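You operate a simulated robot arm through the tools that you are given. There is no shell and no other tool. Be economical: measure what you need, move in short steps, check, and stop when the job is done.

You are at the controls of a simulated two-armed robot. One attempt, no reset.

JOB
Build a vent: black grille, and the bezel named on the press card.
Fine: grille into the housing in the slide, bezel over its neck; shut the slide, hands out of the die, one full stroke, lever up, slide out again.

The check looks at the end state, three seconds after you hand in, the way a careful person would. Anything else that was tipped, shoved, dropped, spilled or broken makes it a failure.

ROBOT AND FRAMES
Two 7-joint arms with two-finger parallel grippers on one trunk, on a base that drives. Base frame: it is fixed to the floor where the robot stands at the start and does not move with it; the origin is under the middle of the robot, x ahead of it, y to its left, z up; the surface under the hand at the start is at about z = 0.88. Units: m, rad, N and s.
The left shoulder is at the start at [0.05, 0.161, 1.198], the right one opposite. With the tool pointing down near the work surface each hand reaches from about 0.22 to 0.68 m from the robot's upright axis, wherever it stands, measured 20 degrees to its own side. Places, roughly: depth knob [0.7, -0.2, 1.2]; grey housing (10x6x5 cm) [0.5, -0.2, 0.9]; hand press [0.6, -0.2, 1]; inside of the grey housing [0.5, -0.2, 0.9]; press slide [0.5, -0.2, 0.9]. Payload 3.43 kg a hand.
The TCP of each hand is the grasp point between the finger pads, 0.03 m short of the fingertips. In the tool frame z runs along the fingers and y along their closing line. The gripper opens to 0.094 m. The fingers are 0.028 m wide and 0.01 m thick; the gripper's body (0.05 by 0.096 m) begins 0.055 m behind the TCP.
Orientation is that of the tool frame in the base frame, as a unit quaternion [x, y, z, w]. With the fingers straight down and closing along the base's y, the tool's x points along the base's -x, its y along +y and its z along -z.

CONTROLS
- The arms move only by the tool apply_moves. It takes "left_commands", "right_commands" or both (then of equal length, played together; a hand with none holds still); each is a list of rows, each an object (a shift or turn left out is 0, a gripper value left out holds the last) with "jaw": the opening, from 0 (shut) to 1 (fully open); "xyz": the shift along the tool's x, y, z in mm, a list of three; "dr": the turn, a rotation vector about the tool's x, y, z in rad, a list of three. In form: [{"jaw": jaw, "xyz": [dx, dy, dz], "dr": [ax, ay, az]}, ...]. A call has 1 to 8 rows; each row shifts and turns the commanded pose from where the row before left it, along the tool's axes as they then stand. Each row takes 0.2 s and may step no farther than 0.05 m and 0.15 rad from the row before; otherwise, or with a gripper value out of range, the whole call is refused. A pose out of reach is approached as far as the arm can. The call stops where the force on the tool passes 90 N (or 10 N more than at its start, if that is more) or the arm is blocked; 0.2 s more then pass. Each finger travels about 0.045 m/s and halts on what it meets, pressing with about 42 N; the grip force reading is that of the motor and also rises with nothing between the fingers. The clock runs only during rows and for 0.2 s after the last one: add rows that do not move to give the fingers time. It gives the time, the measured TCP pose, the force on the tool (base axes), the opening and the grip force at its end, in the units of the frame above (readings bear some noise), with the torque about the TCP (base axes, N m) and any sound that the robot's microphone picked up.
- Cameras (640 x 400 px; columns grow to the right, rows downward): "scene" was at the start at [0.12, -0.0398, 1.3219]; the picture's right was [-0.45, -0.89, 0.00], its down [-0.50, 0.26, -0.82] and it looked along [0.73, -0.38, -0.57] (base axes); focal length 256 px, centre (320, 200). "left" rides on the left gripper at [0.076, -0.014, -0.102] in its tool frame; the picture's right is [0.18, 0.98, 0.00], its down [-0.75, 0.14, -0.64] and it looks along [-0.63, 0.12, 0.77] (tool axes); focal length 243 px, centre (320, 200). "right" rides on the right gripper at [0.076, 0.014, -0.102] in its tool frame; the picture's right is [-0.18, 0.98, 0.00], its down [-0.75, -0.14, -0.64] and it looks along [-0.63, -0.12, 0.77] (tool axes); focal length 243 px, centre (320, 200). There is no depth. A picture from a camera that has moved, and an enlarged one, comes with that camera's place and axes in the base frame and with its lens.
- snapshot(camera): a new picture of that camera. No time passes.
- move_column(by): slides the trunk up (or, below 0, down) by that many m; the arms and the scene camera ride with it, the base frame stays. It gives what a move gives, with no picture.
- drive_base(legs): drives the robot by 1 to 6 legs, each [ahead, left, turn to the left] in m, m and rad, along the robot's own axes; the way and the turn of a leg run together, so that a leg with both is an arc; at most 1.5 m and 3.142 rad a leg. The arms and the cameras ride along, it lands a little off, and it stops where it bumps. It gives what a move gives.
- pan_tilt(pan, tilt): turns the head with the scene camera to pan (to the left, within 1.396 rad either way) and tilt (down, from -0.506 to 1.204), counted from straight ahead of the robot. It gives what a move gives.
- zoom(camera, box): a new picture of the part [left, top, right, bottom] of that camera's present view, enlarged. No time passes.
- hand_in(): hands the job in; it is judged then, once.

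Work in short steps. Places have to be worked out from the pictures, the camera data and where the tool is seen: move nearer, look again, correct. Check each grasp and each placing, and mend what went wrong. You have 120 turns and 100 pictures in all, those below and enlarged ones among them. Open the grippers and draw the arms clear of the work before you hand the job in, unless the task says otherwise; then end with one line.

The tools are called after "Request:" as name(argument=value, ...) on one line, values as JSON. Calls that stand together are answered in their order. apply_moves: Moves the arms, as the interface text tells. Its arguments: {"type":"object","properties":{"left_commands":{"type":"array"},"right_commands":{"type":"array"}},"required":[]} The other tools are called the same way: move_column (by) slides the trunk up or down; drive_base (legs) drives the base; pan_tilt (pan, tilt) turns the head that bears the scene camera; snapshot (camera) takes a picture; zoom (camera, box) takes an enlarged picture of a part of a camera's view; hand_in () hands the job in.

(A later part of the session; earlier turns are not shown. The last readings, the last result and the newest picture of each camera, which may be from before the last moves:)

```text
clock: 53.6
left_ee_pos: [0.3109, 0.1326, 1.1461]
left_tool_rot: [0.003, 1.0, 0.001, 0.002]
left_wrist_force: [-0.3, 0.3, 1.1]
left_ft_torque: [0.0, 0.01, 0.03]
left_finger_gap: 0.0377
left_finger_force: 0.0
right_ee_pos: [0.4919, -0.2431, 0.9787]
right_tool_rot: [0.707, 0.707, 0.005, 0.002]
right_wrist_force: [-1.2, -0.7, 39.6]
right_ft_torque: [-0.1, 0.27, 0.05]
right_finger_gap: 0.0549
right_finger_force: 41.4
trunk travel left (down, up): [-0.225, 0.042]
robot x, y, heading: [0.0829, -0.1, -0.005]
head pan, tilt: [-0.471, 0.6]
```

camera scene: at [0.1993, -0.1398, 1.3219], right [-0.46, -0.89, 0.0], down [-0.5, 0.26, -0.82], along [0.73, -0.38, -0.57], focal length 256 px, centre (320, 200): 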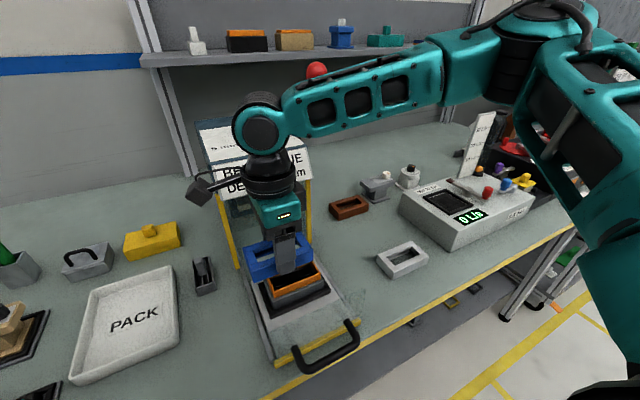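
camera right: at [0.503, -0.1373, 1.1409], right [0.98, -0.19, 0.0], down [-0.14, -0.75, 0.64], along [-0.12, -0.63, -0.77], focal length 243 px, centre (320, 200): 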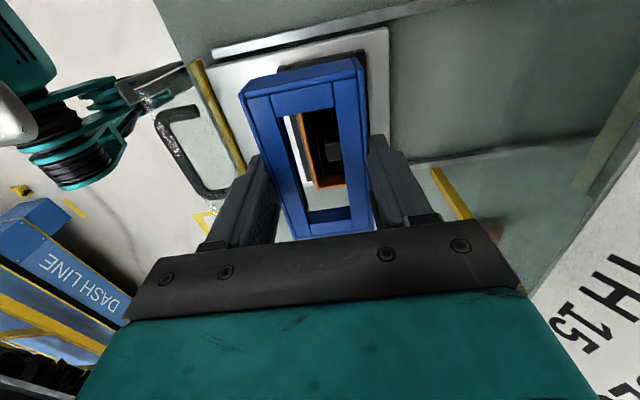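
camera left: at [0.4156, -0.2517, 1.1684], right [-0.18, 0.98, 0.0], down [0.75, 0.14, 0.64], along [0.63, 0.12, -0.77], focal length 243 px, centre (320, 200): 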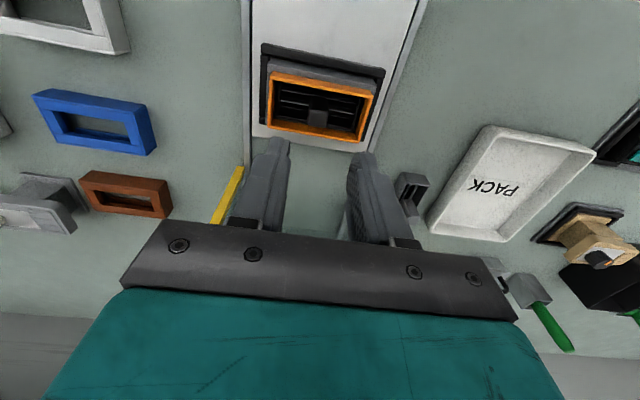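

The contact is now centred (within a few mm) and firm, as with a press fit. Unload, open just enough, and rise to inspect.

Request:
apply_moves(right_commands=[{"xyz": [0, 0, -5]}, {"jaw": 0.72}, {}, {}, {"xyz": [0, 0, -20]}, {"xyz": [0, 0, -40]}, {}])

Request:
zoom(camera="right", box=[220, 0, 420, 200])

Request:
zoom(camera="scene", box=[245, 235, 345, 310])

```text
clock: 55.2
left_ee_pos: [0.3136, 0.1312, 1.1459]
left_tool_rot: [0.002, 1.0, 0.0, 0.0]
left_wrist_force: [0.2, 0.2, -0.3]
left_ft_torque: [-0.02, 0.0, 0.0]
left_finger_gap: 0.0375
left_finger_force: 0.1
right_ee_pos: [0.4931, -0.2437, 1.0421]
right_tool_rot: [0.708, 0.706, 0.001, 0.0]
right_wrist_force: [-0.2, -0.7, 0.5]
right_ft_torque: [0.03, 0.02, 0.0]
right_finger_gap: 0.0678
right_finger_force: 0.0
trunk travel left (down, up): [-0.225, 0.042]
robot x, y, heading: [0.0786, -0.0994, -0.002]
head pan, tilt: [-0.471, 0.6]
```

```text
2.00 times, centred on (320, 100) of right
camera zoom: at [0.5071, -0.1664, 1.1444], right [0.98, -0.19, 0.0], down [-0.14, -0.75, 0.64], along [-0.12, -0.63, -0.77], focal length 485 px, centre (320, 400)
```

zoom: 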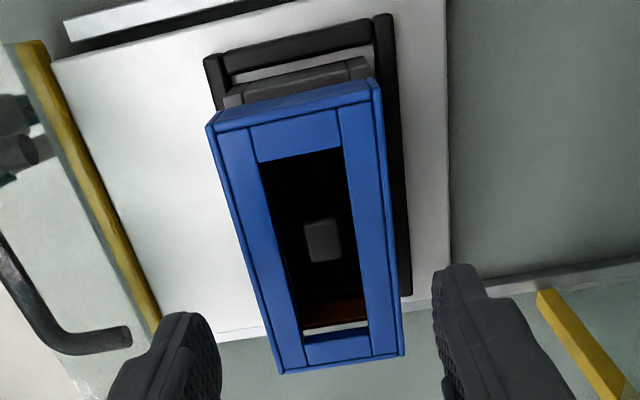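

```text
5.33 times, centred on (295, 272) of scene
camera zoom: at [0.1995, -0.1403, 1.3218], right [-0.46, -0.89, 0.0], down [-0.5, 0.26, -0.82], along [0.73, -0.38, -0.57], focal length 1365 px, centre (453, -187)
```

zoom: 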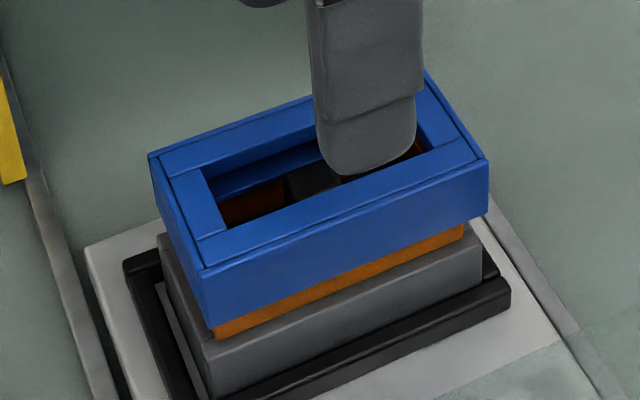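

The bezel rests level but sits ~2 mm too far toward -y (overhang 1.7 mm left, 5.8 mm right). Re-grip, lift, shift +2 mm in y and set down again.

Request:
apply_moves(right_commands=[{"xyz": [0, 0, 40]}, {"xyz": [0, 0, 18]}, {"jaw": 0.4}, {}, {}, {"xyz": [0, 0, -6]}, {"xyz": [2, 0, 0]}, {}])

Request:
apply_moves(right_commands=[{"xyz": [0, 0, 3]}, {"xyz": [0, 0, 2]}, {"xyz": [0, 0, 2]}, {}])

Request:
apply_moves(right_commands=[{"xyz": [0, 0, 2]}, {}])

Request:
zoom(camera="scene", box=[245, 235, 345, 310])

```text
clock: 57.0
left_ee_pos: [0.3134, 0.1316, 1.1459]
left_tool_rot: [0.002, 1.0, 0.0, 0.0]
left_wrist_force: [0.9, -0.6, -0.1]
left_ft_torque: [-0.05, 0.03, 0.0]
left_finger_gap: 0.0376
left_finger_force: 0.0
right_ee_pos: [0.4935, -0.2416, 0.9895]
right_tool_rot: [0.708, 0.707, 0.001, 0.0]
right_wrist_force: [0.8, -0.4, -0.2]
right_ft_torque: [0.0, -0.02, 0.01]
right_finger_gap: 0.0546
right_finger_force: 41.8
trunk travel left (down, up): [-0.225, 0.042]
robot x, y, heading: [0.0769, -0.1009, -0.004]
head pan, tilt: [-0.471, 0.6]
```

```text
clock: 58.0
left_ee_pos: [0.3126, 0.1317, 1.1465]
left_tool_rot: [0.003, 1.0, 0.0, 0.001]
left_wrist_force: [-0.5, 0.2, 0.5]
left_ft_torque: [0.0, 0.02, -0.03]
left_finger_gap: 0.0377
left_finger_force: 0.1
right_ee_pos: [0.4926, -0.2405, 0.9833]
right_tool_rot: [0.708, 0.706, 0.002, 0.0]
right_wrist_force: [-0.2, -1.9, 12.6]
right_ft_torque: [-0.18, 0.15, 0.0]
right_finger_gap: 0.0544
right_finger_force: 41.4
trunk travel left (down, up): [-0.225, 0.042]
robot x, y, heading: [0.0765, -0.1007, -0.006]
head pan, tilt: [-0.471, 0.6]
```

```text
clock: 58.6
left_ee_pos: [0.3111, 0.132, 1.1469]
left_tool_rot: [0.002, 1.0, 0.0, -0.001]
left_wrist_force: [-0.5, 0.2, 0.5]
left_ft_torque: [0.01, -0.03, 0.0]
left_finger_gap: 0.0377
left_finger_force: 0.0
right_ee_pos: [0.4913, -0.2424, 0.9817]
right_tool_rot: [0.708, 0.706, 0.003, 0.003]
right_wrist_force: [2.2, -5.5, 33.6]
right_ft_torque: [-0.33, 0.2, -0.01]
right_finger_gap: 0.0546
right_finger_force: 42.2
trunk travel left (down, up): [-0.225, 0.042]
robot x, y, heading: [0.0802, -0.1014, -0.005]
head pan, tilt: [-0.471, 0.6]
```

```text
5.33 times, centred on (295, 272) of scene
camera zoom: at [0.1972, -0.14, 1.3225], right [-0.46, -0.89, 0.0], down [-0.5, 0.26, -0.83], along [0.73, -0.38, -0.56], focal length 1365 px, centre (453, -187)
```

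zoom: 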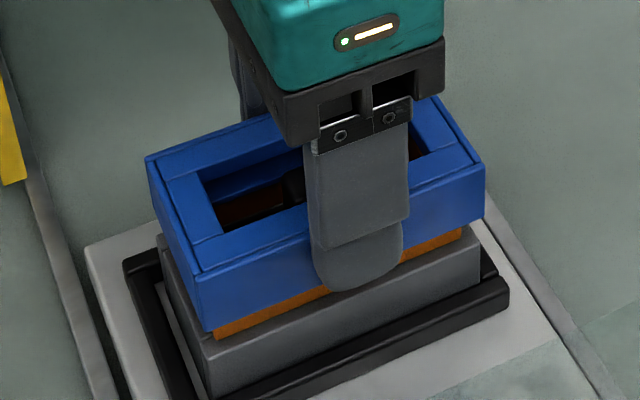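

Contact now toward -y and -x: the ideal lies between, slightly nearer to me. Lift, shift -0.9 mm y and -1 mm x, retry.

Request:
apply_moves(right_commands=[{"xyz": [0, 0, -7]}, {"xyz": [-0.9, -1, 0]}, {}, {"xyz": [0, 0, 3]}, {"xyz": [0, 0, 2]}, {}])

Request:
apply_moves(right_commands=[{"xyz": [0, 0, 2]}, {}])

Request:
apply_moves(right_commands=[{"xyz": [0, 0, 2]}, {}])

```text
clock: 60.0
left_ee_pos: [0.3127, 0.1324, 1.1464]
left_tool_rot: [0.003, 1.0, 0.0, 0.0]
left_wrist_force: [-0.1, 0.5, -0.3]
left_ft_torque: [-0.03, -0.03, -0.01]
left_finger_gap: 0.0372
left_finger_force: 0.1
right_ee_pos: [0.491, -0.2415, 0.9826]
right_tool_rot: [0.709, 0.705, 0.002, 0.001]
right_wrist_force: [1.3, -2.2, 12.7]
right_ft_torque: [-0.13, 0.0, 0.11]
right_finger_gap: 0.0544
right_finger_force: 41.8
trunk travel left (down, up): [-0.225, 0.042]
robot x, y, heading: [0.0783, -0.0974, -0.003]
head pan, tilt: [-0.471, 0.6]
```

```text
clock: 60.6
left_ee_pos: [0.3118, 0.1319, 1.1471]
left_tool_rot: [0.002, 1.0, 0.001, 0.001]
left_wrist_force: [-0.3, 0.0, -0.4]
left_ft_torque: [0.0, -0.02, 0.0]
left_finger_gap: 0.0376
left_finger_force: 0.0
right_ee_pos: [0.4914, -0.242, 0.9818]
right_tool_rot: [0.708, 0.706, 0.003, 0.002]
right_wrist_force: [2.5, -7.4, 33.8]
right_ft_torque: [-0.29, 0.15, 0.06]
right_finger_gap: 0.0545
right_finger_force: 42.0
trunk travel left (down, up): [-0.225, 0.042]
robot x, y, heading: [0.0811, -0.1004, -0.001]
head pan, tilt: [-0.471, 0.6]
```

```text
clock: 61.2
left_ee_pos: [0.3115, 0.1312, 1.1473]
left_tool_rot: [0.002, 1.0, 0.001, 0.001]
left_wrist_force: [-0.2, -0.5, -0.5]
left_ft_torque: [-0.01, 0.01, 0.02]
left_finger_gap: 0.0374
left_finger_force: 0.0
right_ee_pos: [0.4919, -0.2417, 0.9789]
right_tool_rot: [0.709, 0.705, 0.004, 0.002]
right_wrist_force: [1.3, -6.6, 38.7]
right_ft_torque: [-0.13, 0.21, -0.02]
right_finger_gap: 0.0545
right_finger_force: 42.6
trunk travel left (down, up): [-0.225, 0.042]
robot x, y, heading: [0.0771, -0.1049, -0.004]
head pan, tilt: [-0.471, 0.6]
```

From 34 to 39 N the hand moved down 3 mm: it's sliding onto the neck under friction. Push 2 mm more to confirm.

Request:
apply_moves(right_commands=[{"xyz": [0, 0, 2]}, {}])

Request:
zoom(camera="scene", box=[245, 235, 345, 310])

Request:
zoom(camera="right", box=[260, 90, 380, 220])

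```text
clock: 61.8
left_ee_pos: [0.3122, 0.1323, 1.1456]
left_tool_rot: [0.002, 1.0, 0.0, 0.0]
left_wrist_force: [0.1, 0.7, 0.0]
left_ft_torque: [-0.01, -0.01, 0.03]
left_finger_gap: 0.0376
left_finger_force: 0.0
right_ee_pos: [0.4922, -0.2408, 0.9778]
right_tool_rot: [0.708, 0.706, 0.004, 0.001]
right_wrist_force: [0.3, -3.6, 38.4]
right_ft_torque: [-0.09, 0.18, 0.0]
right_finger_gap: 0.0545
right_finger_force: 42.1
trunk travel left (down, up): [-0.225, 0.042]
robot x, y, heading: [0.0801, -0.1001, -0.005]
head pan, tilt: [-0.471, 0.6]
```

```text
5.33 times, centred on (295, 272) of scene
camera zoom: at [0.1967, -0.1398, 1.3223], right [-0.46, -0.89, 0.0], down [-0.5, 0.26, -0.83], along [0.73, -0.38, -0.56], focal length 1365 px, centre (453, -187)
```

zoom: 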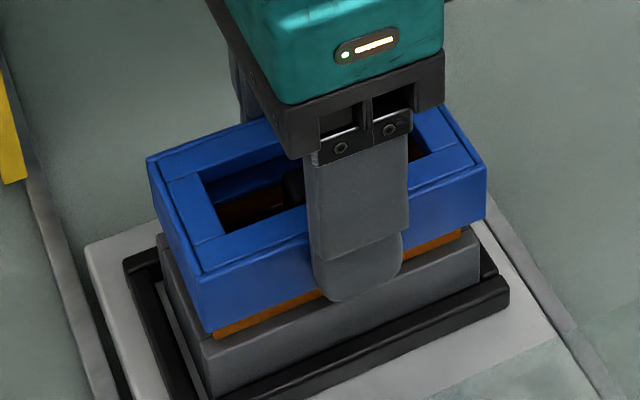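

```text
3.08 times, centred on (320, 155) of right
camera zoom: at [0.5046, -0.1635, 1.0811], right [0.98, -0.19, 0.01], down [-0.15, -0.76, 0.64], along [-0.11, -0.63, -0.77], focal length 746 px, centre (320, 338)
```

zoom: 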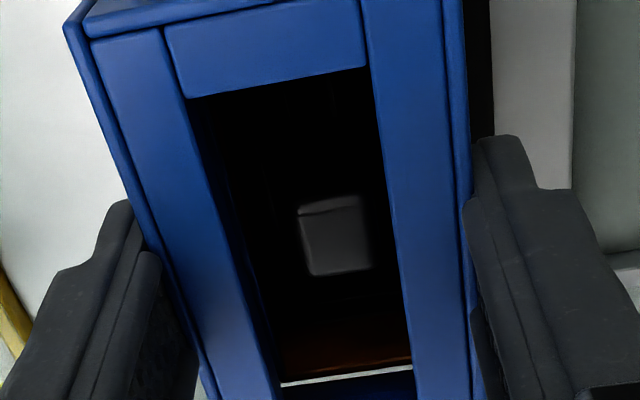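

The fingers slipped on the bezel instead (bezel unmoved), so that's the grip's friction limit. Unload, then test by a sideways nudge whether the bezel is captured on the neck.

Request:
apply_moves(right_commands=[{"xyz": [0, 0, -3.5]}, {}])

Request:
apply_moves(right_commands=[{"xyz": [3, 0, 0]}, {}])

Request:
apply_moves(right_commands=[{"xyz": [-6, 0, 0]}, {}])

Request:
apply_moves(right_commands=[{"xyz": [3, 3, 0]}, {}])

Request:
apply_moves(right_commands=[{"xyz": [0, -6, 0]}, {}])

```text
clock: 62.4
left_ee_pos: [0.313, 0.1319, 1.1454]
left_tool_rot: [0.003, 1.0, 0.0, 0.0]
left_wrist_force: [1.3, -0.5, 0.1]
left_ft_torque: [0.02, 0.01, -0.01]
left_finger_gap: 0.0377
left_finger_force: 0.0
right_ee_pos: [0.4903, -0.2402, 0.9775]
right_tool_rot: [0.708, 0.706, 0.001, 0.0]
right_wrist_force: [4.0, 2.9, 14.3]
right_ft_torque: [0.36, -0.26, 0.09]
right_finger_gap: 0.0547
right_finger_force: 42.0
trunk travel left (down, up): [-0.225, 0.042]
robot x, y, heading: [0.082, -0.101, -0.001]
head pan, tilt: [-0.471, 0.6]
```

```text
clock: 63.0
left_ee_pos: [0.3125, 0.1313, 1.1451]
left_tool_rot: [0.002, 1.0, 0.0, 0.0]
left_wrist_force: [-0.2, 0.9, -0.5]
left_ft_torque: [0.01, 0.0, -0.01]
left_finger_gap: 0.0375
left_finger_force: 0.0
right_ee_pos: [0.4911, -0.2394, 0.9765]
right_tool_rot: [0.708, 0.706, 0.0, 0.0]
right_wrist_force: [1.5, -1.4, 5.2]
right_ft_torque: [0.0, -0.21, 0.03]
right_finger_gap: 0.0547
right_finger_force: 41.9
trunk travel left (down, up): [-0.225, 0.042]
robot x, y, heading: [0.0817, -0.0985, -0.004]
head pan, tilt: [-0.471, 0.6]
```

```text
clock: 63.6
left_ee_pos: [0.3129, 0.1315, 1.1449]
left_tool_rot: [0.004, 1.0, -0.002, 0.001]
left_wrist_force: [0.6, 0.4, 0.1]
left_ft_torque: [0.0, 0.01, 0.01]
left_finger_gap: 0.0377
left_finger_force: 0.0
right_ee_pos: [0.4911, -0.2422, 0.9798]
right_tool_rot: [0.708, 0.706, 0.001, -0.001]
right_wrist_force: [1.9, 10.3, 1.6]
right_ft_torque: [0.46, -0.02, 0.05]
right_finger_gap: 0.0544
right_finger_force: 42.0
trunk travel left (down, up): [-0.225, 0.042]
robot x, y, heading: [0.0795, -0.1033, -0.006]
head pan, tilt: [-0.471, 0.6]
```

```text
clock: 64.2
left_ee_pos: [0.3129, 0.132, 1.1452]
left_tool_rot: [0.004, 1.0, 0.0, 0.0]
left_wrist_force: [0.0, 0.0, -1.2]
left_ft_torque: [0.0, 0.01, -0.01]
left_finger_gap: 0.0374
left_finger_force: 0.0
right_ee_pos: [0.493, -0.2412, 0.9785]
right_tool_rot: [0.708, 0.706, 0.0, 0.0]
right_wrist_force: [-1.2, 3.3, 2.2]
right_ft_torque: [0.21, 0.05, 0.05]
right_finger_gap: 0.0545
right_finger_force: 42.1
trunk travel left (down, up): [-0.225, 0.042]
robot x, y, heading: [0.0794, -0.1007, -0.008]
head pan, tilt: [-0.471, 0.6]
```

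```text
clock: 64.8
left_ee_pos: [0.3148, 0.1315, 1.1461]
left_tool_rot: [0.003, 1.0, 0.0, 0.0]
left_wrist_force: [-1.3, -1.0, 0.4]
left_ft_torque: [0.02, -0.01, -0.03]
left_finger_gap: 0.0376
left_finger_force: 0.1
right_ee_pos: [0.4898, -0.2419, 0.9786]
right_tool_rot: [0.708, 0.706, 0.001, 0.002]
right_wrist_force: [8.3, -1.2, 5.3]
right_ft_torque: [-0.33, -0.46, 0.32]
right_finger_gap: 0.0544
right_finger_force: 41.9
trunk travel left (down, up): [-0.225, 0.042]
robot x, y, heading: [0.0816, -0.1044, -0.002]
head pan, tilt: [-0.471, 0.6]
```

Sideways the neck holds it (8-10 N against almost no load): the bezel is captured and waits for the press. Recentre, open and rise.

Request:
apply_moves(right_commands=[{"xyz": [0, 3, 0]}, {"jaw": 0.75}, {}, {}, {"xyz": [0, 0, -20]}, {"xyz": [0, 0, -40]}, {"xyz": [0, 0, -40]}, {}])

Request:
zoom(camera="right", box=[220, 0, 420, 200])

Request:
zoom(camera="scene", box=[245, 235, 345, 310])

```text
clock: 66.6
left_ee_pos: [0.3138, 0.1311, 1.1457]
left_tool_rot: [0.004, 1.0, 0.0, 0.001]
left_wrist_force: [-0.8, -0.9, -0.2]
left_ft_torque: [0.01, 0.0, 0.03]
left_finger_gap: 0.0374
left_finger_force: 0.0
right_ee_pos: [0.4913, -0.2424, 1.0799]
right_tool_rot: [0.708, 0.707, 0.0, -0.001]
right_wrist_force: [0.6, 0.9, -0.9]
right_ft_torque: [0.02, 0.0, 0.01]
right_finger_gap: 0.0705
right_finger_force: 0.0
trunk travel left (down, up): [-0.225, 0.042]
robot x, y, heading: [0.077, -0.1012, 0.002]
head pan, tilt: [-0.471, 0.6]
```

```text
2.00 times, centred on (320, 100) of right
camera zoom: at [0.5057, -0.1651, 1.1834], right [0.98, -0.19, 0.0], down [-0.14, -0.75, 0.64], along [-0.12, -0.63, -0.77], focal length 485 px, centre (320, 400)
```

zoom: 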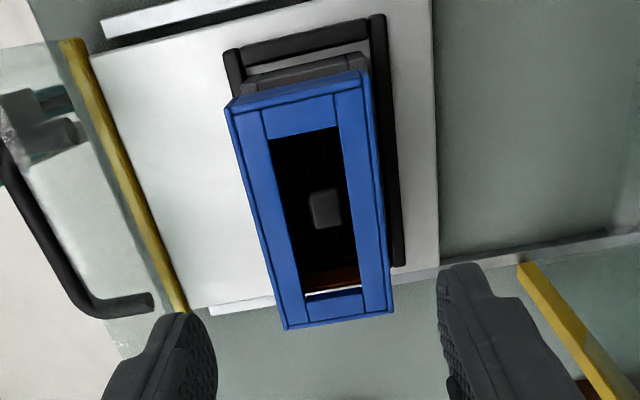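

```text
5.33 times, centred on (295, 272) of scene
camera zoom: at [0.1995, -0.1403, 1.3218], right [-0.46, -0.89, 0.0], down [-0.5, 0.26, -0.82], along [0.73, -0.38, -0.57], focal length 1365 px, centre (453, -187)
```

zoom: 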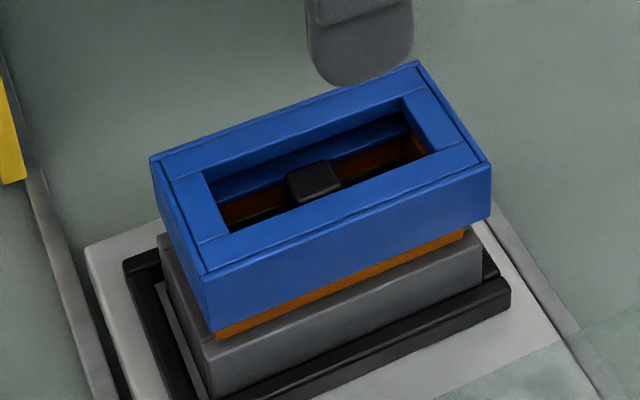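

It looks level, but ~1 mm toward -y. I'll re-grip lightly, nudge +1.2 mm in y, and release.

Request:
apply_moves(right_commands=[{"xyz": [0, 0, 45]}, {"xyz": [0, 0, 45]}, {"xyz": [0, 0, 8]}, {"jaw": 0.4}, {}, {}, {"xyz": [1.2, 0, 0]}, {}])

Request:
apply_moves(right_commands=[{"jaw": 0.75}, {}, {}, {"xyz": [0, 0, -20]}, {"xyz": [0, 0, -40]}, {"xyz": [0, 0, -50]}, {"xyz": [0, 0, -50]}, {}])

Request:
zoom(camera="scene", box=[245, 235, 345, 310])

```text
clock: 68.4
left_ee_pos: [0.3126, 0.1309, 1.1464]
left_tool_rot: [0.003, 1.0, 0.0, 0.0]
left_wrist_force: [0.2, 0.1, -0.7]
left_ft_torque: [0.01, -0.01, -0.03]
left_finger_gap: 0.0377
left_finger_force: 0.1
right_ee_pos: [0.4919, -0.2408, 0.9808]
right_tool_rot: [0.708, 0.707, 0.001, 0.001]
right_wrist_force: [-0.2, -0.1, 0.1]
right_ft_torque: [0.0, -0.01, 0.03]
right_finger_gap: 0.0547
right_finger_force: 41.9
trunk travel left (down, up): [-0.225, 0.042]
robot x, y, heading: [0.0763, -0.1013, -0.005]
head pan, tilt: [-0.471, 0.6]
```

```text
clock: 70.2
left_ee_pos: [0.3134, 0.1311, 1.1457]
left_tool_rot: [0.003, 1.0, 0.0, 0.0]
left_wrist_force: [-0.7, -0.2, -0.9]
left_ft_torque: [-0.02, 0.02, 0.0]
left_finger_gap: 0.0374
left_finger_force: 0.0
right_ee_pos: [0.4892, -0.242, 1.1414]
right_tool_rot: [0.708, 0.706, 0.0, 0.0]
right_wrist_force: [0.4, 0.8, 0.6]
right_ft_torque: [-0.06, -0.03, 0.02]
right_finger_gap: 0.0705
right_finger_force: 0.1
trunk travel left (down, up): [-0.225, 0.042]
robot x, y, heading: [0.0767, -0.101, -0.003]
head pan, tilt: [-0.471, 0.6]
```

```text
5.33 times, centred on (295, 272) of scene
camera zoom: at [0.1995, -0.1403, 1.3218], right [-0.46, -0.89, 0.0], down [-0.5, 0.26, -0.82], along [0.73, -0.38, -0.57], focal length 1365 px, centre (453, -187)
```

zoom: 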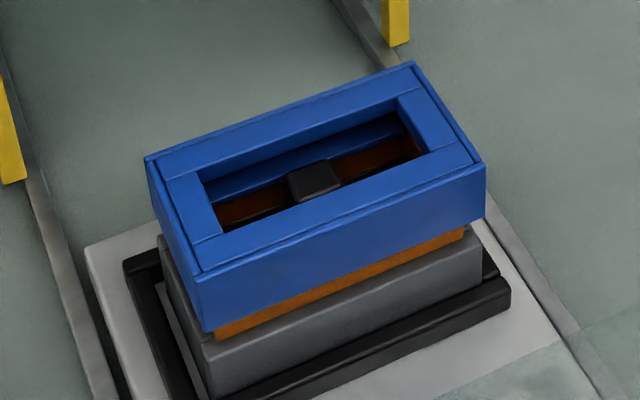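

Now centred and level. Next the slide handle (bar near (0.36,-0.25)); back the base off and left so the right hand can reach it, then look.

Request:
drive_base(legs=[[-0.08, 0, 0], [0, 0.1, 0]])

Request:
pan_tilt(pan=-0.5, tilt=0.75)

Request:
snapshot(camera="scene")

Request:
snapshot(camera="right")

```text
clock: 72.4
left_ee_pos: [0.2339, 0.2315, 1.1463]
left_tool_rot: [0.003, 1.0, 0.0, 0.0]
left_wrist_force: [-0.6, 0.2, -0.1]
left_ft_torque: [-0.01, 0.0, 0.0]
left_finger_gap: 0.0376
left_finger_force: 0.1
right_ee_pos: [0.4093, -0.1418, 1.1414]
right_tool_rot: [0.709, 0.705, 0.001, 0.0]
right_wrist_force: [0.0, -0.3, 0.2]
right_ft_torque: [0.03, -0.03, 0.03]
right_finger_gap: 0.0707
right_finger_force: 0.1
trunk travel left (down, up): [-0.225, 0.042]
robot x, y, heading: [0.0019, -0.0005, -0.001]
head pan, tilt: [-0.471, 0.6]
```

```text
clock: 73.1
left_ee_pos: [0.234, 0.2334, 1.1448]
left_tool_rot: [0.003, 1.0, 0.0, 0.0]
left_wrist_force: [-0.5, -0.3, -0.4]
left_ft_torque: [0.01, 0.02, 0.07]
left_finger_gap: 0.0375
left_finger_force: 0.1
right_ee_pos: [0.4089, -0.1413, 1.1411]
right_tool_rot: [0.709, 0.705, 0.001, 0.0]
right_wrist_force: [-0.1, -0.3, 0.7]
right_ft_torque: [-0.01, 0.01, -0.01]
right_finger_gap: 0.0705
right_finger_force: 0.1
trunk travel left (down, up): [-0.225, 0.042]
robot x, y, heading: [-0.002, 0.0008, -0.006]
head pan, tilt: [-0.499, 0.75]
```

```text
25 pictures are left
camera scene: at [0.1133, -0.0388, 1.3091], right [-0.48, -0.88, 0.0], down [-0.6, 0.33, -0.73], along [0.64, -0.35, -0.68], focal length 256 px, centre (320, 200)
```

scene: 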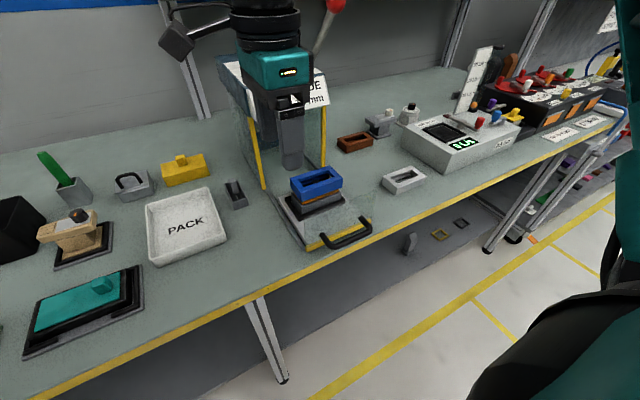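

```text
24 pictures are left
camera right: at [0.4239, -0.064, 1.2438], right [0.98, -0.19, 0.0], down [-0.15, -0.75, 0.64], along [-0.12, -0.63, -0.77], focal length 243 px, centre (320, 200)
```

right: 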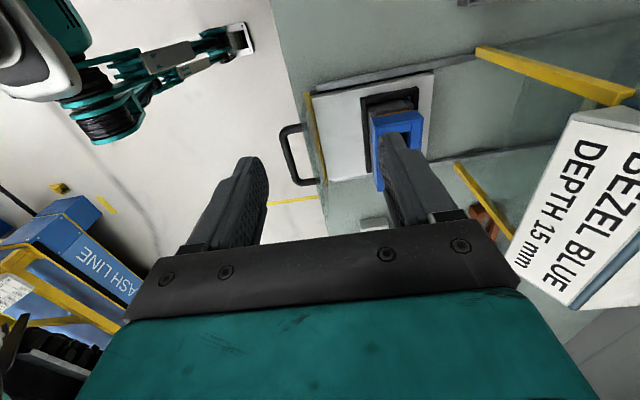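

Triangulated handle bar at about (0.346,-0.232,0.932). Move the right hand above it with a 30 mm jaw, to straddle the bar, and check.

Request:
apply_moves(right_commands=[{"jaw": 0.34, "xyz": [-31, -21, 0]}, {"xyz": [-31, -21, 0]}, {"xyz": [-30, -21, 0]}, {"xyz": [0, 0, 45]}, {"xyz": [0, 0, 45]}, {"xyz": [0, 0, 45]}, {}])

Request:
snapshot(camera="right")

```text
clock: 74.7
left_ee_pos: [0.233, 0.2327, 1.1463]
left_tool_rot: [0.004, 1.0, 0.001, 0.001]
left_wrist_force: [-0.2, -0.3, 0.7]
left_ft_torque: [0.01, 0.01, 0.01]
left_finger_gap: 0.0375
left_finger_force: 0.1
right_ee_pos: [0.3464, -0.2336, 1.0029]
right_tool_rot: [0.708, 0.706, 0.0, 0.0]
right_wrist_force: [-0.3, -0.2, 0.5]
right_ft_torque: [-0.01, -0.02, 0.0]
right_finger_gap: 0.0321
right_finger_force: 0.0
trunk travel left (down, up): [-0.225, 0.042]
robot x, y, heading: [-0.002, 0.0034, -0.005]
head pan, tilt: [-0.499, 0.75]
```

```text
23 pictures are left
camera right: at [0.3611, -0.1565, 1.1063], right [0.98, -0.19, 0.0], down [-0.15, -0.75, 0.64], along [-0.12, -0.63, -0.77], focal length 243 px, centre (320, 200)
```

right: 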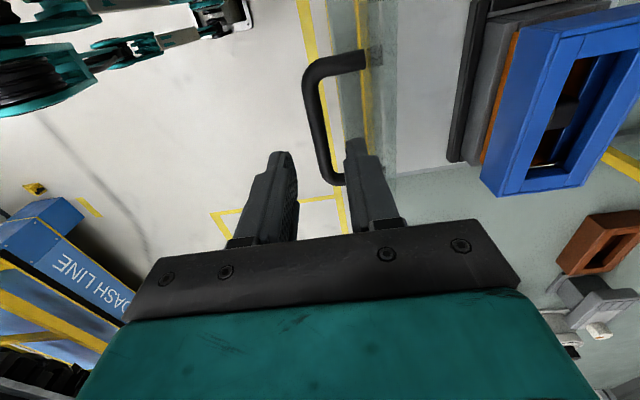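

Bar at x≈0.344, y -0.19…-0.28; the inner gap runs to ≈0.378. Narrow to 26 mm, shift -2 mm and descend to straddle it.

Request:
apply_moves(right_commands=[{"jaw": 0.28, "xyz": [0, -2, 0]}, {"xyz": [0, 0, 25]}, {"xyz": [0, 0, 25]}, {"xyz": [0, 0, 16]}, {}])

Request:
zoom(camera="right", box=[240, 40, 440, 240])

```text
clock: 75.9
left_ee_pos: [0.2342, 0.233, 1.1461]
left_tool_rot: [0.004, 1.0, 0.0, 0.0]
left_wrist_force: [-0.2, 0.0, 0.2]
left_ft_torque: [0.0, 0.01, -0.02]
left_finger_gap: 0.0375
left_finger_force: 0.1
right_ee_pos: [0.3424, -0.2318, 0.9383]
right_tool_rot: [0.709, 0.705, 0.001, 0.0]
right_wrist_force: [0.6, 0.2, -0.3]
right_ft_torque: [0.02, -0.01, 0.01]
right_finger_gap: 0.0263
right_finger_force: 0.2
trunk travel left (down, up): [-0.225, 0.042]
robot x, y, heading: [-0.0009, 0.0001, -0.002]
head pan, tilt: [-0.499, 0.75]
```

```text
2.00 times, centred on (340, 140) of right
camera zoom: at [0.3575, -0.1549, 1.0423], right [0.98, -0.19, 0.0], down [-0.15, -0.75, 0.64], along [-0.12, -0.63, -0.77], focal length 485 px, centre (280, 320)
```

zoom: 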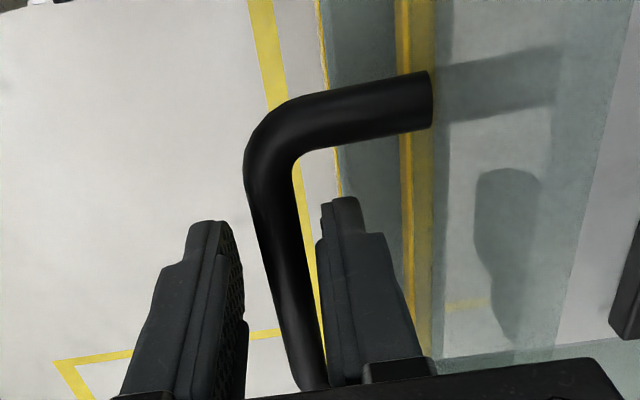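

Bar lies between the fingers. Close on it.

Request:
apply_moves(right_commands=[{"jaw": 0.05}, {}, {}])

```text
clock: 76.7
left_ee_pos: [0.2346, 0.2333, 1.1449]
left_tool_rot: [0.003, 1.0, 0.0, 0.0]
left_wrist_force: [-0.2, 0.1, 0.6]
left_ft_torque: [0.0, -0.02, 0.02]
left_finger_gap: 0.0377
left_finger_force: 0.1
right_ee_pos: [0.3446, -0.2326, 0.9404]
right_tool_rot: [0.708, 0.706, 0.001, 0.0]
right_wrist_force: [12.3, -2.1, -0.6]
right_ft_torque: [0.03, -0.18, 0.46]
right_finger_gap: 0.0117
right_finger_force: 45.1
trunk travel left (down, up): [-0.225, 0.042]
robot x, y, heading: [-0.0007, -0.0005, -0.007]
head pan, tilt: [-0.499, 0.75]
```

Bar gripped (11.7 mm). Push the slide in gently along +x.

Request:
apply_moves(right_commands=[{"xyz": [0, 6, 0]}, {"xyz": [0, 12, 0]}, {"xyz": [0, 12, 0]}, {"xyz": [0, 12, 0]}, {"xyz": [0, 12, 0]}, {}])

Request:
snapshot(camera="scene")

```text
clock: 78.1
left_ee_pos: [0.2334, 0.2323, 1.1449]
left_tool_rot: [0.003, 1.0, 0.0, 0.0]
left_wrist_force: [-0.5, -0.7, 0.3]
left_ft_torque: [0.0, 0.02, 0.02]
left_finger_gap: 0.0375
left_finger_force: 0.0
right_ee_pos: [0.3974, -0.2319, 0.9389]
right_tool_rot: [0.709, 0.705, 0.002, 0.0]
right_wrist_force: [1.6, -0.8, 7.3]
right_ft_torque: [-0.17, 0.01, 0.52]
right_finger_gap: 0.0115
right_finger_force: 44.9
trunk travel left (down, up): [-0.225, 0.042]
robot x, y, heading: [0.0009, -0.0022, -0.008]
head pan, tilt: [-0.499, 0.75]
```

```text
21 pictures are left
camera scene: at [0.113, -0.0386, 1.3091], right [-0.48, -0.88, 0.0], down [-0.6, 0.33, -0.73], along [0.64, -0.35, -0.68], focal length 256 px, centre (320, 200)
```

scene: 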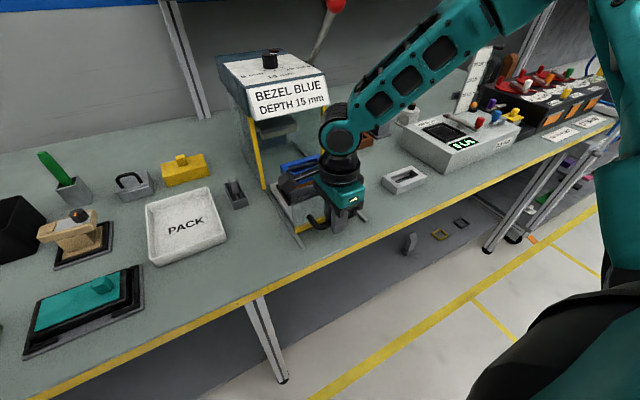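

Slide moving smoothly. Keep pushing.

Request:
apply_moves(right_commands=[{"xyz": [0, 12, 0]}, {"xyz": [0, 12, 0]}, {"xyz": [0, 12, 0]}, {"xyz": [0, 12, 0]}, {"xyz": [0, 12, 0]}, {}])

Request:
apply_moves(right_commands=[{"xyz": [0, 10, 0]}, {"xyz": [0, 10, 0]}, {"xyz": [0, 10, 0]}, {}])

```text
clock: 79.5
left_ee_pos: [0.2333, 0.2319, 1.1462]
left_tool_rot: [0.004, 1.0, -0.001, 0.0]
left_wrist_force: [-0.3, 0.5, -0.3]
left_ft_torque: [-0.03, -0.02, -0.01]
left_finger_gap: 0.0377
left_finger_force: 0.0
right_ee_pos: [0.4588, -0.2321, 0.9403]
right_tool_rot: [0.708, 0.706, 0.001, 0.0]
right_wrist_force: [2.3, 7.0, 5.2]
right_ft_torque: [-0.5, -0.01, 0.43]
right_finger_gap: 0.0117
right_finger_force: 44.8
trunk travel left (down, up): [-0.225, 0.042]
robot x, y, heading: [-0.0004, 0.0033, -0.006]
head pan, tilt: [-0.499, 0.75]
```

```text
clock: 80.5
left_ee_pos: [0.2345, 0.2321, 1.1442]
left_tool_rot: [0.004, 1.0, -0.001, 0.0]
left_wrist_force: [-0.5, 0.6, -0.3]
left_ft_torque: [0.0, 0.01, -0.03]
left_finger_gap: 0.0376
left_finger_force: 0.0
right_ee_pos: [0.4891, -0.2314, 0.9396]
right_tool_rot: [0.708, 0.706, 0.001, 0.0]
right_wrist_force: [1.1, 9.5, -3.2]
right_ft_torque: [0.27, 0.01, 0.46]
right_finger_gap: 0.0115
right_finger_force: 45.2
trunk travel left (down, up): [-0.225, 0.042]
robot x, y, heading: [-0.0011, 0.002, -0.006]
head pan, tilt: [-0.499, 0.75]
```

145 mm travelled, low force. Continue in smaller steps until it stops.

Request:
apply_moves(right_commands=[{"xyz": [0, 8, 0]}, {"xyz": [0, 8, 0]}, {"xyz": [0, 8, 0]}, {}])

Request:
zoom(camera="scene", box=[210, 40, 400, 240])

```text
clock: 81.5
left_ee_pos: [0.2351, 0.2337, 1.1461]
left_tool_rot: [0.004, 1.0, -0.001, -0.001]
left_wrist_force: [0.1, 0.2, 0.4]
left_ft_torque: [-0.05, -0.02, 0.0]
left_finger_gap: 0.0375
left_finger_force: 0.0
right_ee_pos: [0.5022, -0.2377, 0.9435]
right_tool_rot: [0.708, 0.706, 0.0, -0.002]
right_wrist_force: [-1.4, 25.1, -27.4]
right_ft_torque: [0.37, 0.03, 0.28]
right_finger_gap: 0.012
right_finger_force: 45.0
right hand out of reach, approached as far as the arm can: row 2, 3
trunk travel left (down, up): [-0.225, 0.042]
robot x, y, heading: [0.0015, 0.0049, -0.004]
head pan, tilt: [-0.499, 0.75]
```

```text
2.00 times, centred on (305, 140) of scene
camera zoom: at [0.1154, -0.0372, 1.3087], right [-0.48, -0.88, 0.0], down [-0.6, 0.33, -0.73], along [0.64, -0.35, -0.68], focal length 512 px, centre (350, 320)
```

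zoom: 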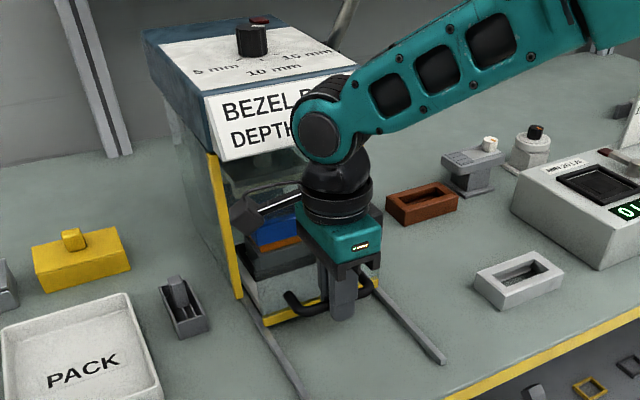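

Arm at full reach again; the slide needs a bit more. Release, rise, back off, then drive 0.1 m nearer.

Request:
apply_moves(right_commands=[{"jaw": 0.28}, {}, {"xyz": [0, 0, -20]}, {"xyz": [0, 0, -45]}, {"xyz": [0, -40, 0]}, {"xyz": [0, -40, 0]}, {"xyz": [0, -40, 0]}, {}])

Request:
drive_base(legs=[[0.1, 0, 0]])

```text
clock: 83.3
left_ee_pos: [0.2348, 0.2327, 1.1457]
left_tool_rot: [0.003, 1.0, 0.0, 0.001]
left_wrist_force: [-0.5, -1.1, -0.9]
left_ft_torque: [0.0, -0.01, -0.01]
left_finger_gap: 0.0372
left_finger_force: 0.1
right_ee_pos: [0.3796, -0.2393, 1.0133]
right_tool_rot: [0.708, 0.706, 0.001, 0.0]
right_wrist_force: [-0.4, -0.2, -0.1]
right_ft_torque: [0.0, 0.0, 0.0]
right_finger_gap: 0.0264
right_finger_force: 0.0
trunk travel left (down, up): [-0.225, 0.042]
robot x, y, heading: [0.0008, 0.002, 0.001]
head pan, tilt: [-0.499, 0.75]
```

```text
clock: 84.5
left_ee_pos: [0.3305, 0.2377, 1.1463]
left_tool_rot: [0.0, 1.0, 0.0, 0.0]
left_wrist_force: [-0.7, 0.0, 0.5]
left_ft_torque: [-0.04, -0.02, -0.01]
left_finger_gap: 0.0376
left_finger_force: 0.1
right_ee_pos: [0.4796, -0.2331, 1.0118]
right_tool_rot: [0.706, 0.708, 0.001, 0.0]
right_wrist_force: [0.9, 0.3, 1.5]
right_ft_torque: [0.0, 0.04, -0.01]
right_finger_gap: 0.0261
right_finger_force: 0.0
trunk travel left (down, up): [-0.225, 0.042]
robot x, y, heading: [0.0969, 0.0017, -0.002]
head pan, tilt: [-0.499, 0.75]
```

Tilt the hand 26° so the fingers point forward-down and the wrist stays clear of the press front, and check alignment with the bar.

Request:
apply_moves(right_commands=[{"xyz": [0, -9, 0]}, {"dr": [-0.15, 0, 0]}, {"dr": [-0.15, 0, 0]}, {"dr": [-0.15, 0, 0]}, {"xyz": [0, -8, 16]}, {}])

Request:
snapshot(camera="right")

Request:
snapshot(camera="scene")

```text
clock: 85.9
left_ee_pos: [0.328, 0.2333, 1.1458]
left_tool_rot: [0.002, 1.0, 0.0, 0.0]
left_wrist_force: [0.5, -0.1, 0.4]
left_ft_torque: [0.0, 0.0, -0.03]
left_finger_gap: 0.0376
left_finger_force: 0.0
right_ee_pos: [0.4685, -0.2373, 0.9963]
right_tool_rot: [0.69, 0.689, 0.158, 0.158]
right_wrist_force: [-0.1, 0.4, 0.3]
right_ft_torque: [0.01, 0.01, -0.02]
right_finger_gap: 0.0263
right_finger_force: 0.0
trunk travel left (down, up): [-0.225, 0.042]
robot x, y, heading: [0.0958, 0.003, -0.002]
head pan, tilt: [-0.499, 0.75]
```

```text
19 pictures are left
camera right: at [0.436, -0.1597, 1.0943], right [0.88, -0.19, 0.43], down [-0.41, -0.75, 0.52], along [0.23, -0.63, -0.74], focal length 243 px, centre (320, 200)
```

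right: 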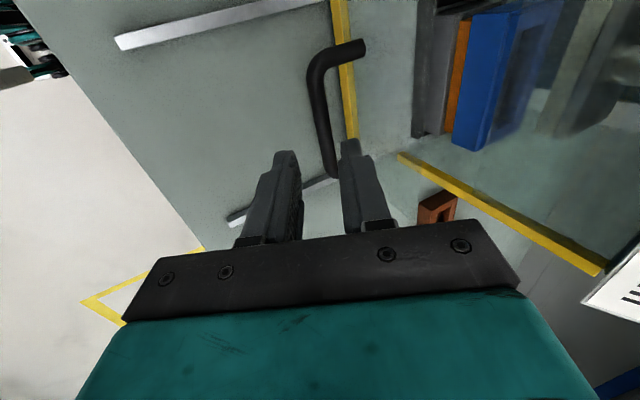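

```text
18 pictures are left
camera scene: at [0.2097, -0.0373, 1.3091], right [-0.48, -0.88, 0.0], down [-0.6, 0.33, -0.73], along [0.64, -0.35, -0.68], focal length 256 px, centre (320, 200)
```

scene: 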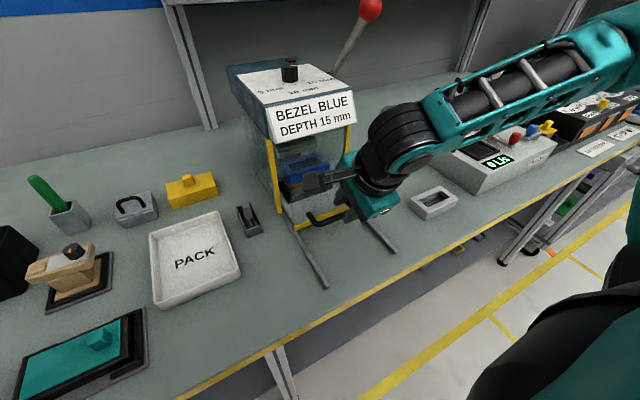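

The bar lies ~5 mm toward +tool-y of the axis; correct and advance along the fingers to straddle it.

Request:
apply_moves(right_commands=[{"xyz": [0, 5, 0]}, {"xyz": [0, 0, 20]}, {"xyz": [0, 0, 20]}, {"xyz": [0, 0, 14]}, {}])

Request:
zoom(camera="right", box=[220, 40, 420, 240])

```text
clock: 87.1
left_ee_pos: [0.3291, 0.239, 1.1456]
left_tool_rot: [0.0, 1.0, 0.0, 0.0]
left_wrist_force: [0.7, -0.6, 0.4]
left_ft_torque: [0.03, 0.01, 0.02]
left_finger_gap: 0.0377
left_finger_force: 0.0
right_ee_pos: [0.5001, -0.2341, 0.9511]
right_tool_rot: [0.687, 0.692, 0.158, 0.156]
right_wrist_force: [-0.5, -0.7, -0.1]
right_ft_torque: [-0.03, 0.03, 0.03]
right_finger_gap: 0.0264
right_finger_force: 0.2
right hand out of reach, approached as far as the arm can: row 4
trunk travel left (down, up): [-0.225, 0.042]
robot x, y, heading: [0.0964, 0.0021, 0.006]
head pan, tilt: [-0.499, 0.75]
```

```text
2.00 times, centred on (320, 140) of right
camera zoom: at [0.4678, -0.1573, 1.0502], right [0.89, -0.18, 0.43], down [-0.4, -0.76, 0.52], along [0.23, -0.63, -0.74], focal length 485 px, centre (320, 320)
```

zoom: 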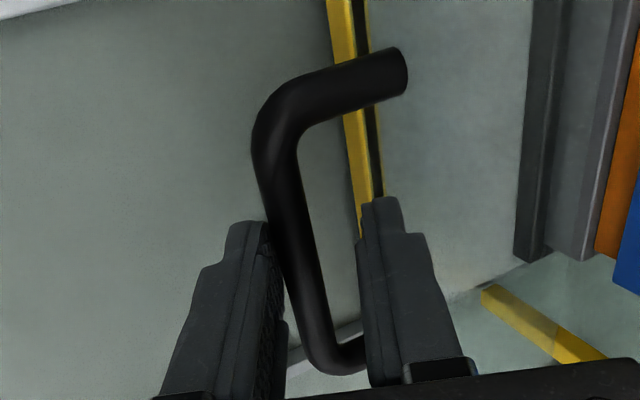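

Bar is between the fingers. Close and try pushing +x a little.

Request:
apply_moves(right_commands=[{"jaw": 0.05}, {}, {}, {"xyz": [0, 9, 4.3]}, {"xyz": [0, 9, 4.3]}, {}])

```text
clock: 88.5
left_ee_pos: [0.3312, 0.2364, 1.1446]
left_tool_rot: [0.0, 1.0, 0.0, -0.001]
left_wrist_force: [0.0, -0.2, -0.4]
left_ft_torque: [-0.01, 0.01, 0.0]
left_finger_gap: 0.0375
left_finger_force: 0.1
right_ee_pos: [0.5196, -0.2346, 0.9495]
right_tool_rot: [0.687, 0.692, 0.16, 0.154]
right_wrist_force: [1.7, 22.2, -27.4]
right_ft_torque: [1.14, 0.17, 0.04]
right_finger_gap: 0.0118
right_finger_force: 45.1
trunk travel left (down, up): [-0.225, 0.042]
robot x, y, heading: [0.093, 0.0022, -0.002]
head pan, tilt: [-0.499, 0.75]
```

It moves; relieve the side load (+2 mm y, 3 mm down) and keep pushing.

Request:
apply_moves(right_commands=[{"xyz": [2, -1.3, 2.7]}, {"xyz": [0, 9, 4.3]}, {"xyz": [0, 9, 4.3]}, {}])

Request:
apply_moves(right_commands=[{"xyz": [0, 7, 3.4]}, {"xyz": [0, 7, 3.4]}, {}])

Request:
zoom(camera="scene", box=[220, 50, 420, 250])

```text
clock: 89.5
left_ee_pos: [0.3299, 0.238, 1.1459]
left_tool_rot: [0.001, 1.0, -0.001, -0.001]
left_wrist_force: [0.2, 0.1, 0.6]
left_ft_torque: [0.01, -0.01, 0.01]
left_finger_gap: 0.0378
left_finger_force: 0.0
right_ee_pos: [0.5381, -0.2358, 0.9499]
right_tool_rot: [0.688, 0.689, 0.162, 0.158]
right_wrist_force: [-0.4, 16.9, 0.3]
right_ft_torque: [1.14, 0.04, 0.43]
right_finger_gap: 0.0117
right_finger_force: 45.1
trunk travel left (down, up): [-0.225, 0.042]
robot x, y, heading: [0.0957, 0.0091, -0.002]
head pan, tilt: [-0.499, 0.75]
```

```text
clock: 90.3
left_ee_pos: [0.3235, 0.2379, 1.1474]
left_tool_rot: [0.0, 1.0, -0.001, 0.003]
left_wrist_force: [0.6, 0.1, -0.5]
left_ft_torque: [0.0, -0.01, -0.01]
left_finger_gap: 0.0378
left_finger_force: 0.0
right_ee_pos: [0.5463, -0.2332, 0.9502]
right_tool_rot: [0.69, 0.69, 0.154, 0.156]
right_wrist_force: [-45.8, -13.4, 15.9]
right_ft_torque: [-0.56, 0.78, -0.26]
right_finger_gap: 0.0119
right_finger_force: 45.4
trunk travel left (down, up): [-0.225, 0.042]
robot x, y, heading: [0.0904, 0.005, 0.003]
head pan, tilt: [-0.499, 0.75]
```

```text
2.00 times, centred on (320, 150) of scene
camera zoom: at [0.2042, -0.0344, 1.3098], right [-0.48, -0.88, 0.0], down [-0.6, 0.33, -0.73], along [0.65, -0.35, -0.68], focal length 512 px, centre (320, 300)
```

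zoom: 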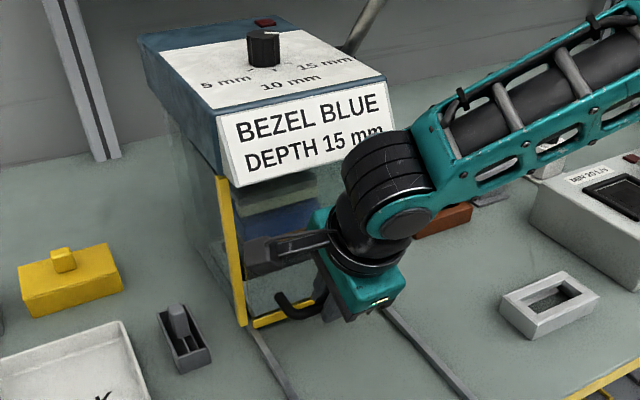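

End stop: 46 N with the slide's front flush with the posts. Relax, open, and withdraw the hand.

Request:
apply_moves(right_commands=[{"xyz": [0, -4, -2]}, {"jaw": 0.28}, {}, {"xyz": [0, 0, -25]}, {"xyz": [0, 0, -40]}, {"xyz": [0, 0, -40]}, {"xyz": [0, -30, 0]}, {}])

Request:
zoom(camera="scene", box=[210, 0, 410, 230])

```text
clock: 92.1
left_ee_pos: [0.3289, 0.2388, 1.1453]
left_tool_rot: [-0.002, 1.0, 0.0, -0.001]
left_wrist_force: [-1.2, 0.1, 0.1]
left_ft_torque: [-0.04, 0.0, -0.03]
left_finger_gap: 0.0376
left_finger_force: 0.1
right_ee_pos: [0.4768, -0.2331, 1.0284]
right_tool_rot: [0.687, 0.691, 0.158, 0.158]
right_wrist_force: [1.0, 1.2, -0.5]
right_ft_torque: [-0.05, 0.03, -0.05]
right_finger_gap: 0.0266
right_finger_force: 0.1
trunk travel left (down, up): [-0.225, 0.042]
robot x, y, heading: [0.0986, 0.003, 0.004]
head pan, tilt: [-0.499, 0.75]
```

```text
1.74 times, centred on (310, 115) of scene
camera zoom: at [0.2103, -0.033, 1.3091], right [-0.47, -0.88, 0.0], down [-0.6, 0.32, -0.73], along [0.64, -0.35, -0.68], focal length 445 px, centre (337, 348)
```

zoom: 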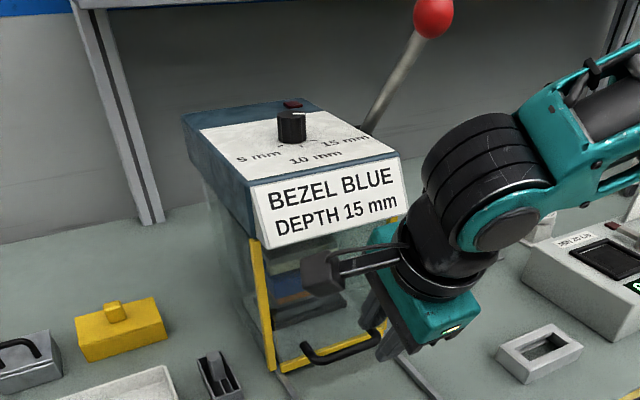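

Slide is shut. The lever ball is at about (0.58,-0.33,1.26), pivot near (0.71,-0.345,1.12). Raise the right hand and turn its wrist back -90° (keeping the tilt) to grip the ball across y, so it can pivot in the pads.

Request:
apply_moves(right_commands=[{"xyz": [0, 19.6, -40.5]}, {"xyz": [0, 19.6, -40.5]}, {"xyz": [0, 19.6, -40.5]}, {"dr": [0, 0, -0.143]}, {"dr": [0, 0, -0.143]}, {"dr": [0, 0, -0.143]}, {"dr": [0, 0, -0.143]}, {"dr": [0, 0, -0.143]}])

Request:
apply_moves(right_commands=[{"jaw": 0.8, "dr": [0, 0, -0.143]}, {"dr": [0, 0, -0.143]}, {"dr": [0, 0, -0.143]}, {"dr": [0, 0, -0.143]}, {"dr": [0, 0, -0.143]}, {"dr": [0, 0, -0.141]}, {}])

Request:
pan_tilt(pan=-0.6, tilt=0.35)

Request:
snapshot(camera="scene")

```text
clock: 93.9
left_ee_pos: [0.3293, 0.2376, 1.1459]
left_tool_rot: [-0.001, 1.0, 0.0, 0.0]
left_wrist_force: [-1.6, -0.3, 0.9]
left_ft_torque: [-0.05, -0.03, -0.04]
left_finger_gap: 0.0376
left_finger_force: 0.0
right_ee_pos: [0.4763, -0.2316, 1.1649]
right_tool_rot: [0.401, 0.888, 0.094, 0.203]
right_wrist_force: [-0.7, 0.6, 0.0]
right_ft_torque: [-0.06, 0.01, -0.03]
right_finger_gap: 0.026
right_finger_force: 0.0
trunk travel left (down, up): [-0.225, 0.042]
robot x, y, heading: [0.0919, 0.0039, 0.004]
head pan, tilt: [-0.499, 0.75]
```

```text
clock: 95.5
left_ee_pos: [0.3269, 0.2404, 1.1462]
left_tool_rot: [-0.003, 1.0, 0.0, 0.0]
left_wrist_force: [-0.1, -0.5, -0.1]
left_ft_torque: [-0.02, 0.01, 0.02]
left_finger_gap: 0.0374
left_finger_force: 0.0
right_ee_pos: [0.479, -0.2298, 1.1645]
right_tool_rot: [-0.005, 0.975, 0.001, 0.223]
right_wrist_force: [0.1, 0.7, -0.3]
right_ft_torque: [0.03, 0.01, 0.02]
right_finger_gap: 0.0751
right_finger_force: 0.1
trunk travel left (down, up): [-0.225, 0.042]
robot x, y, heading: [0.0945, 0.0063, 0.006]
head pan, tilt: [-0.499, 0.75]
```

```text
clock: 96.3
left_ee_pos: [0.3299, 0.2332, 1.1446]
left_tool_rot: [0.002, 1.0, -0.001, -0.001]
left_wrist_force: [-0.2, 0.5, 0.0]
left_ft_torque: [0.02, -0.01, -0.01]
left_finger_gap: 0.0375
left_finger_force: 0.1
right_ee_pos: [0.4753, -0.2376, 1.1652]
right_tool_rot: [0.0, 0.975, 0.0, 0.223]
right_wrist_force: [-0.1, -1.5, 0.5]
right_ft_torque: [0.02, 0.0, -0.01]
right_finger_gap: 0.0753
right_finger_force: 0.0
trunk travel left (down, up): [-0.225, 0.042]
robot x, y, heading: [0.0984, 0.0045, 0.0]
head pan, tilt: [-0.6, 0.351]
```

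```text
14 pictures are left
camera scene: at [0.214, -0.0502, 1.3446], right [-0.57, -0.82, 0.0], down [-0.28, 0.2, -0.94], along [0.77, -0.53, -0.34], focal length 256 px, centre (320, 200)
```

scene: 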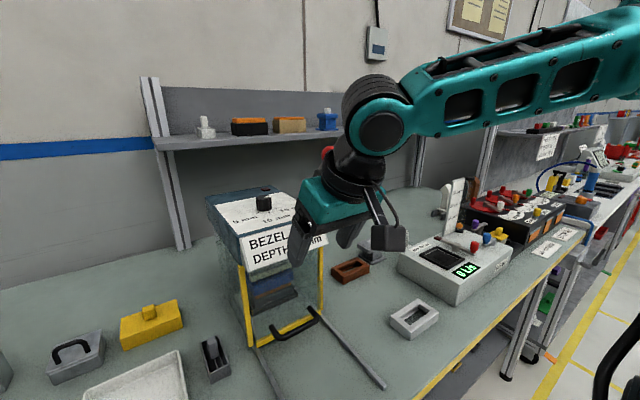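

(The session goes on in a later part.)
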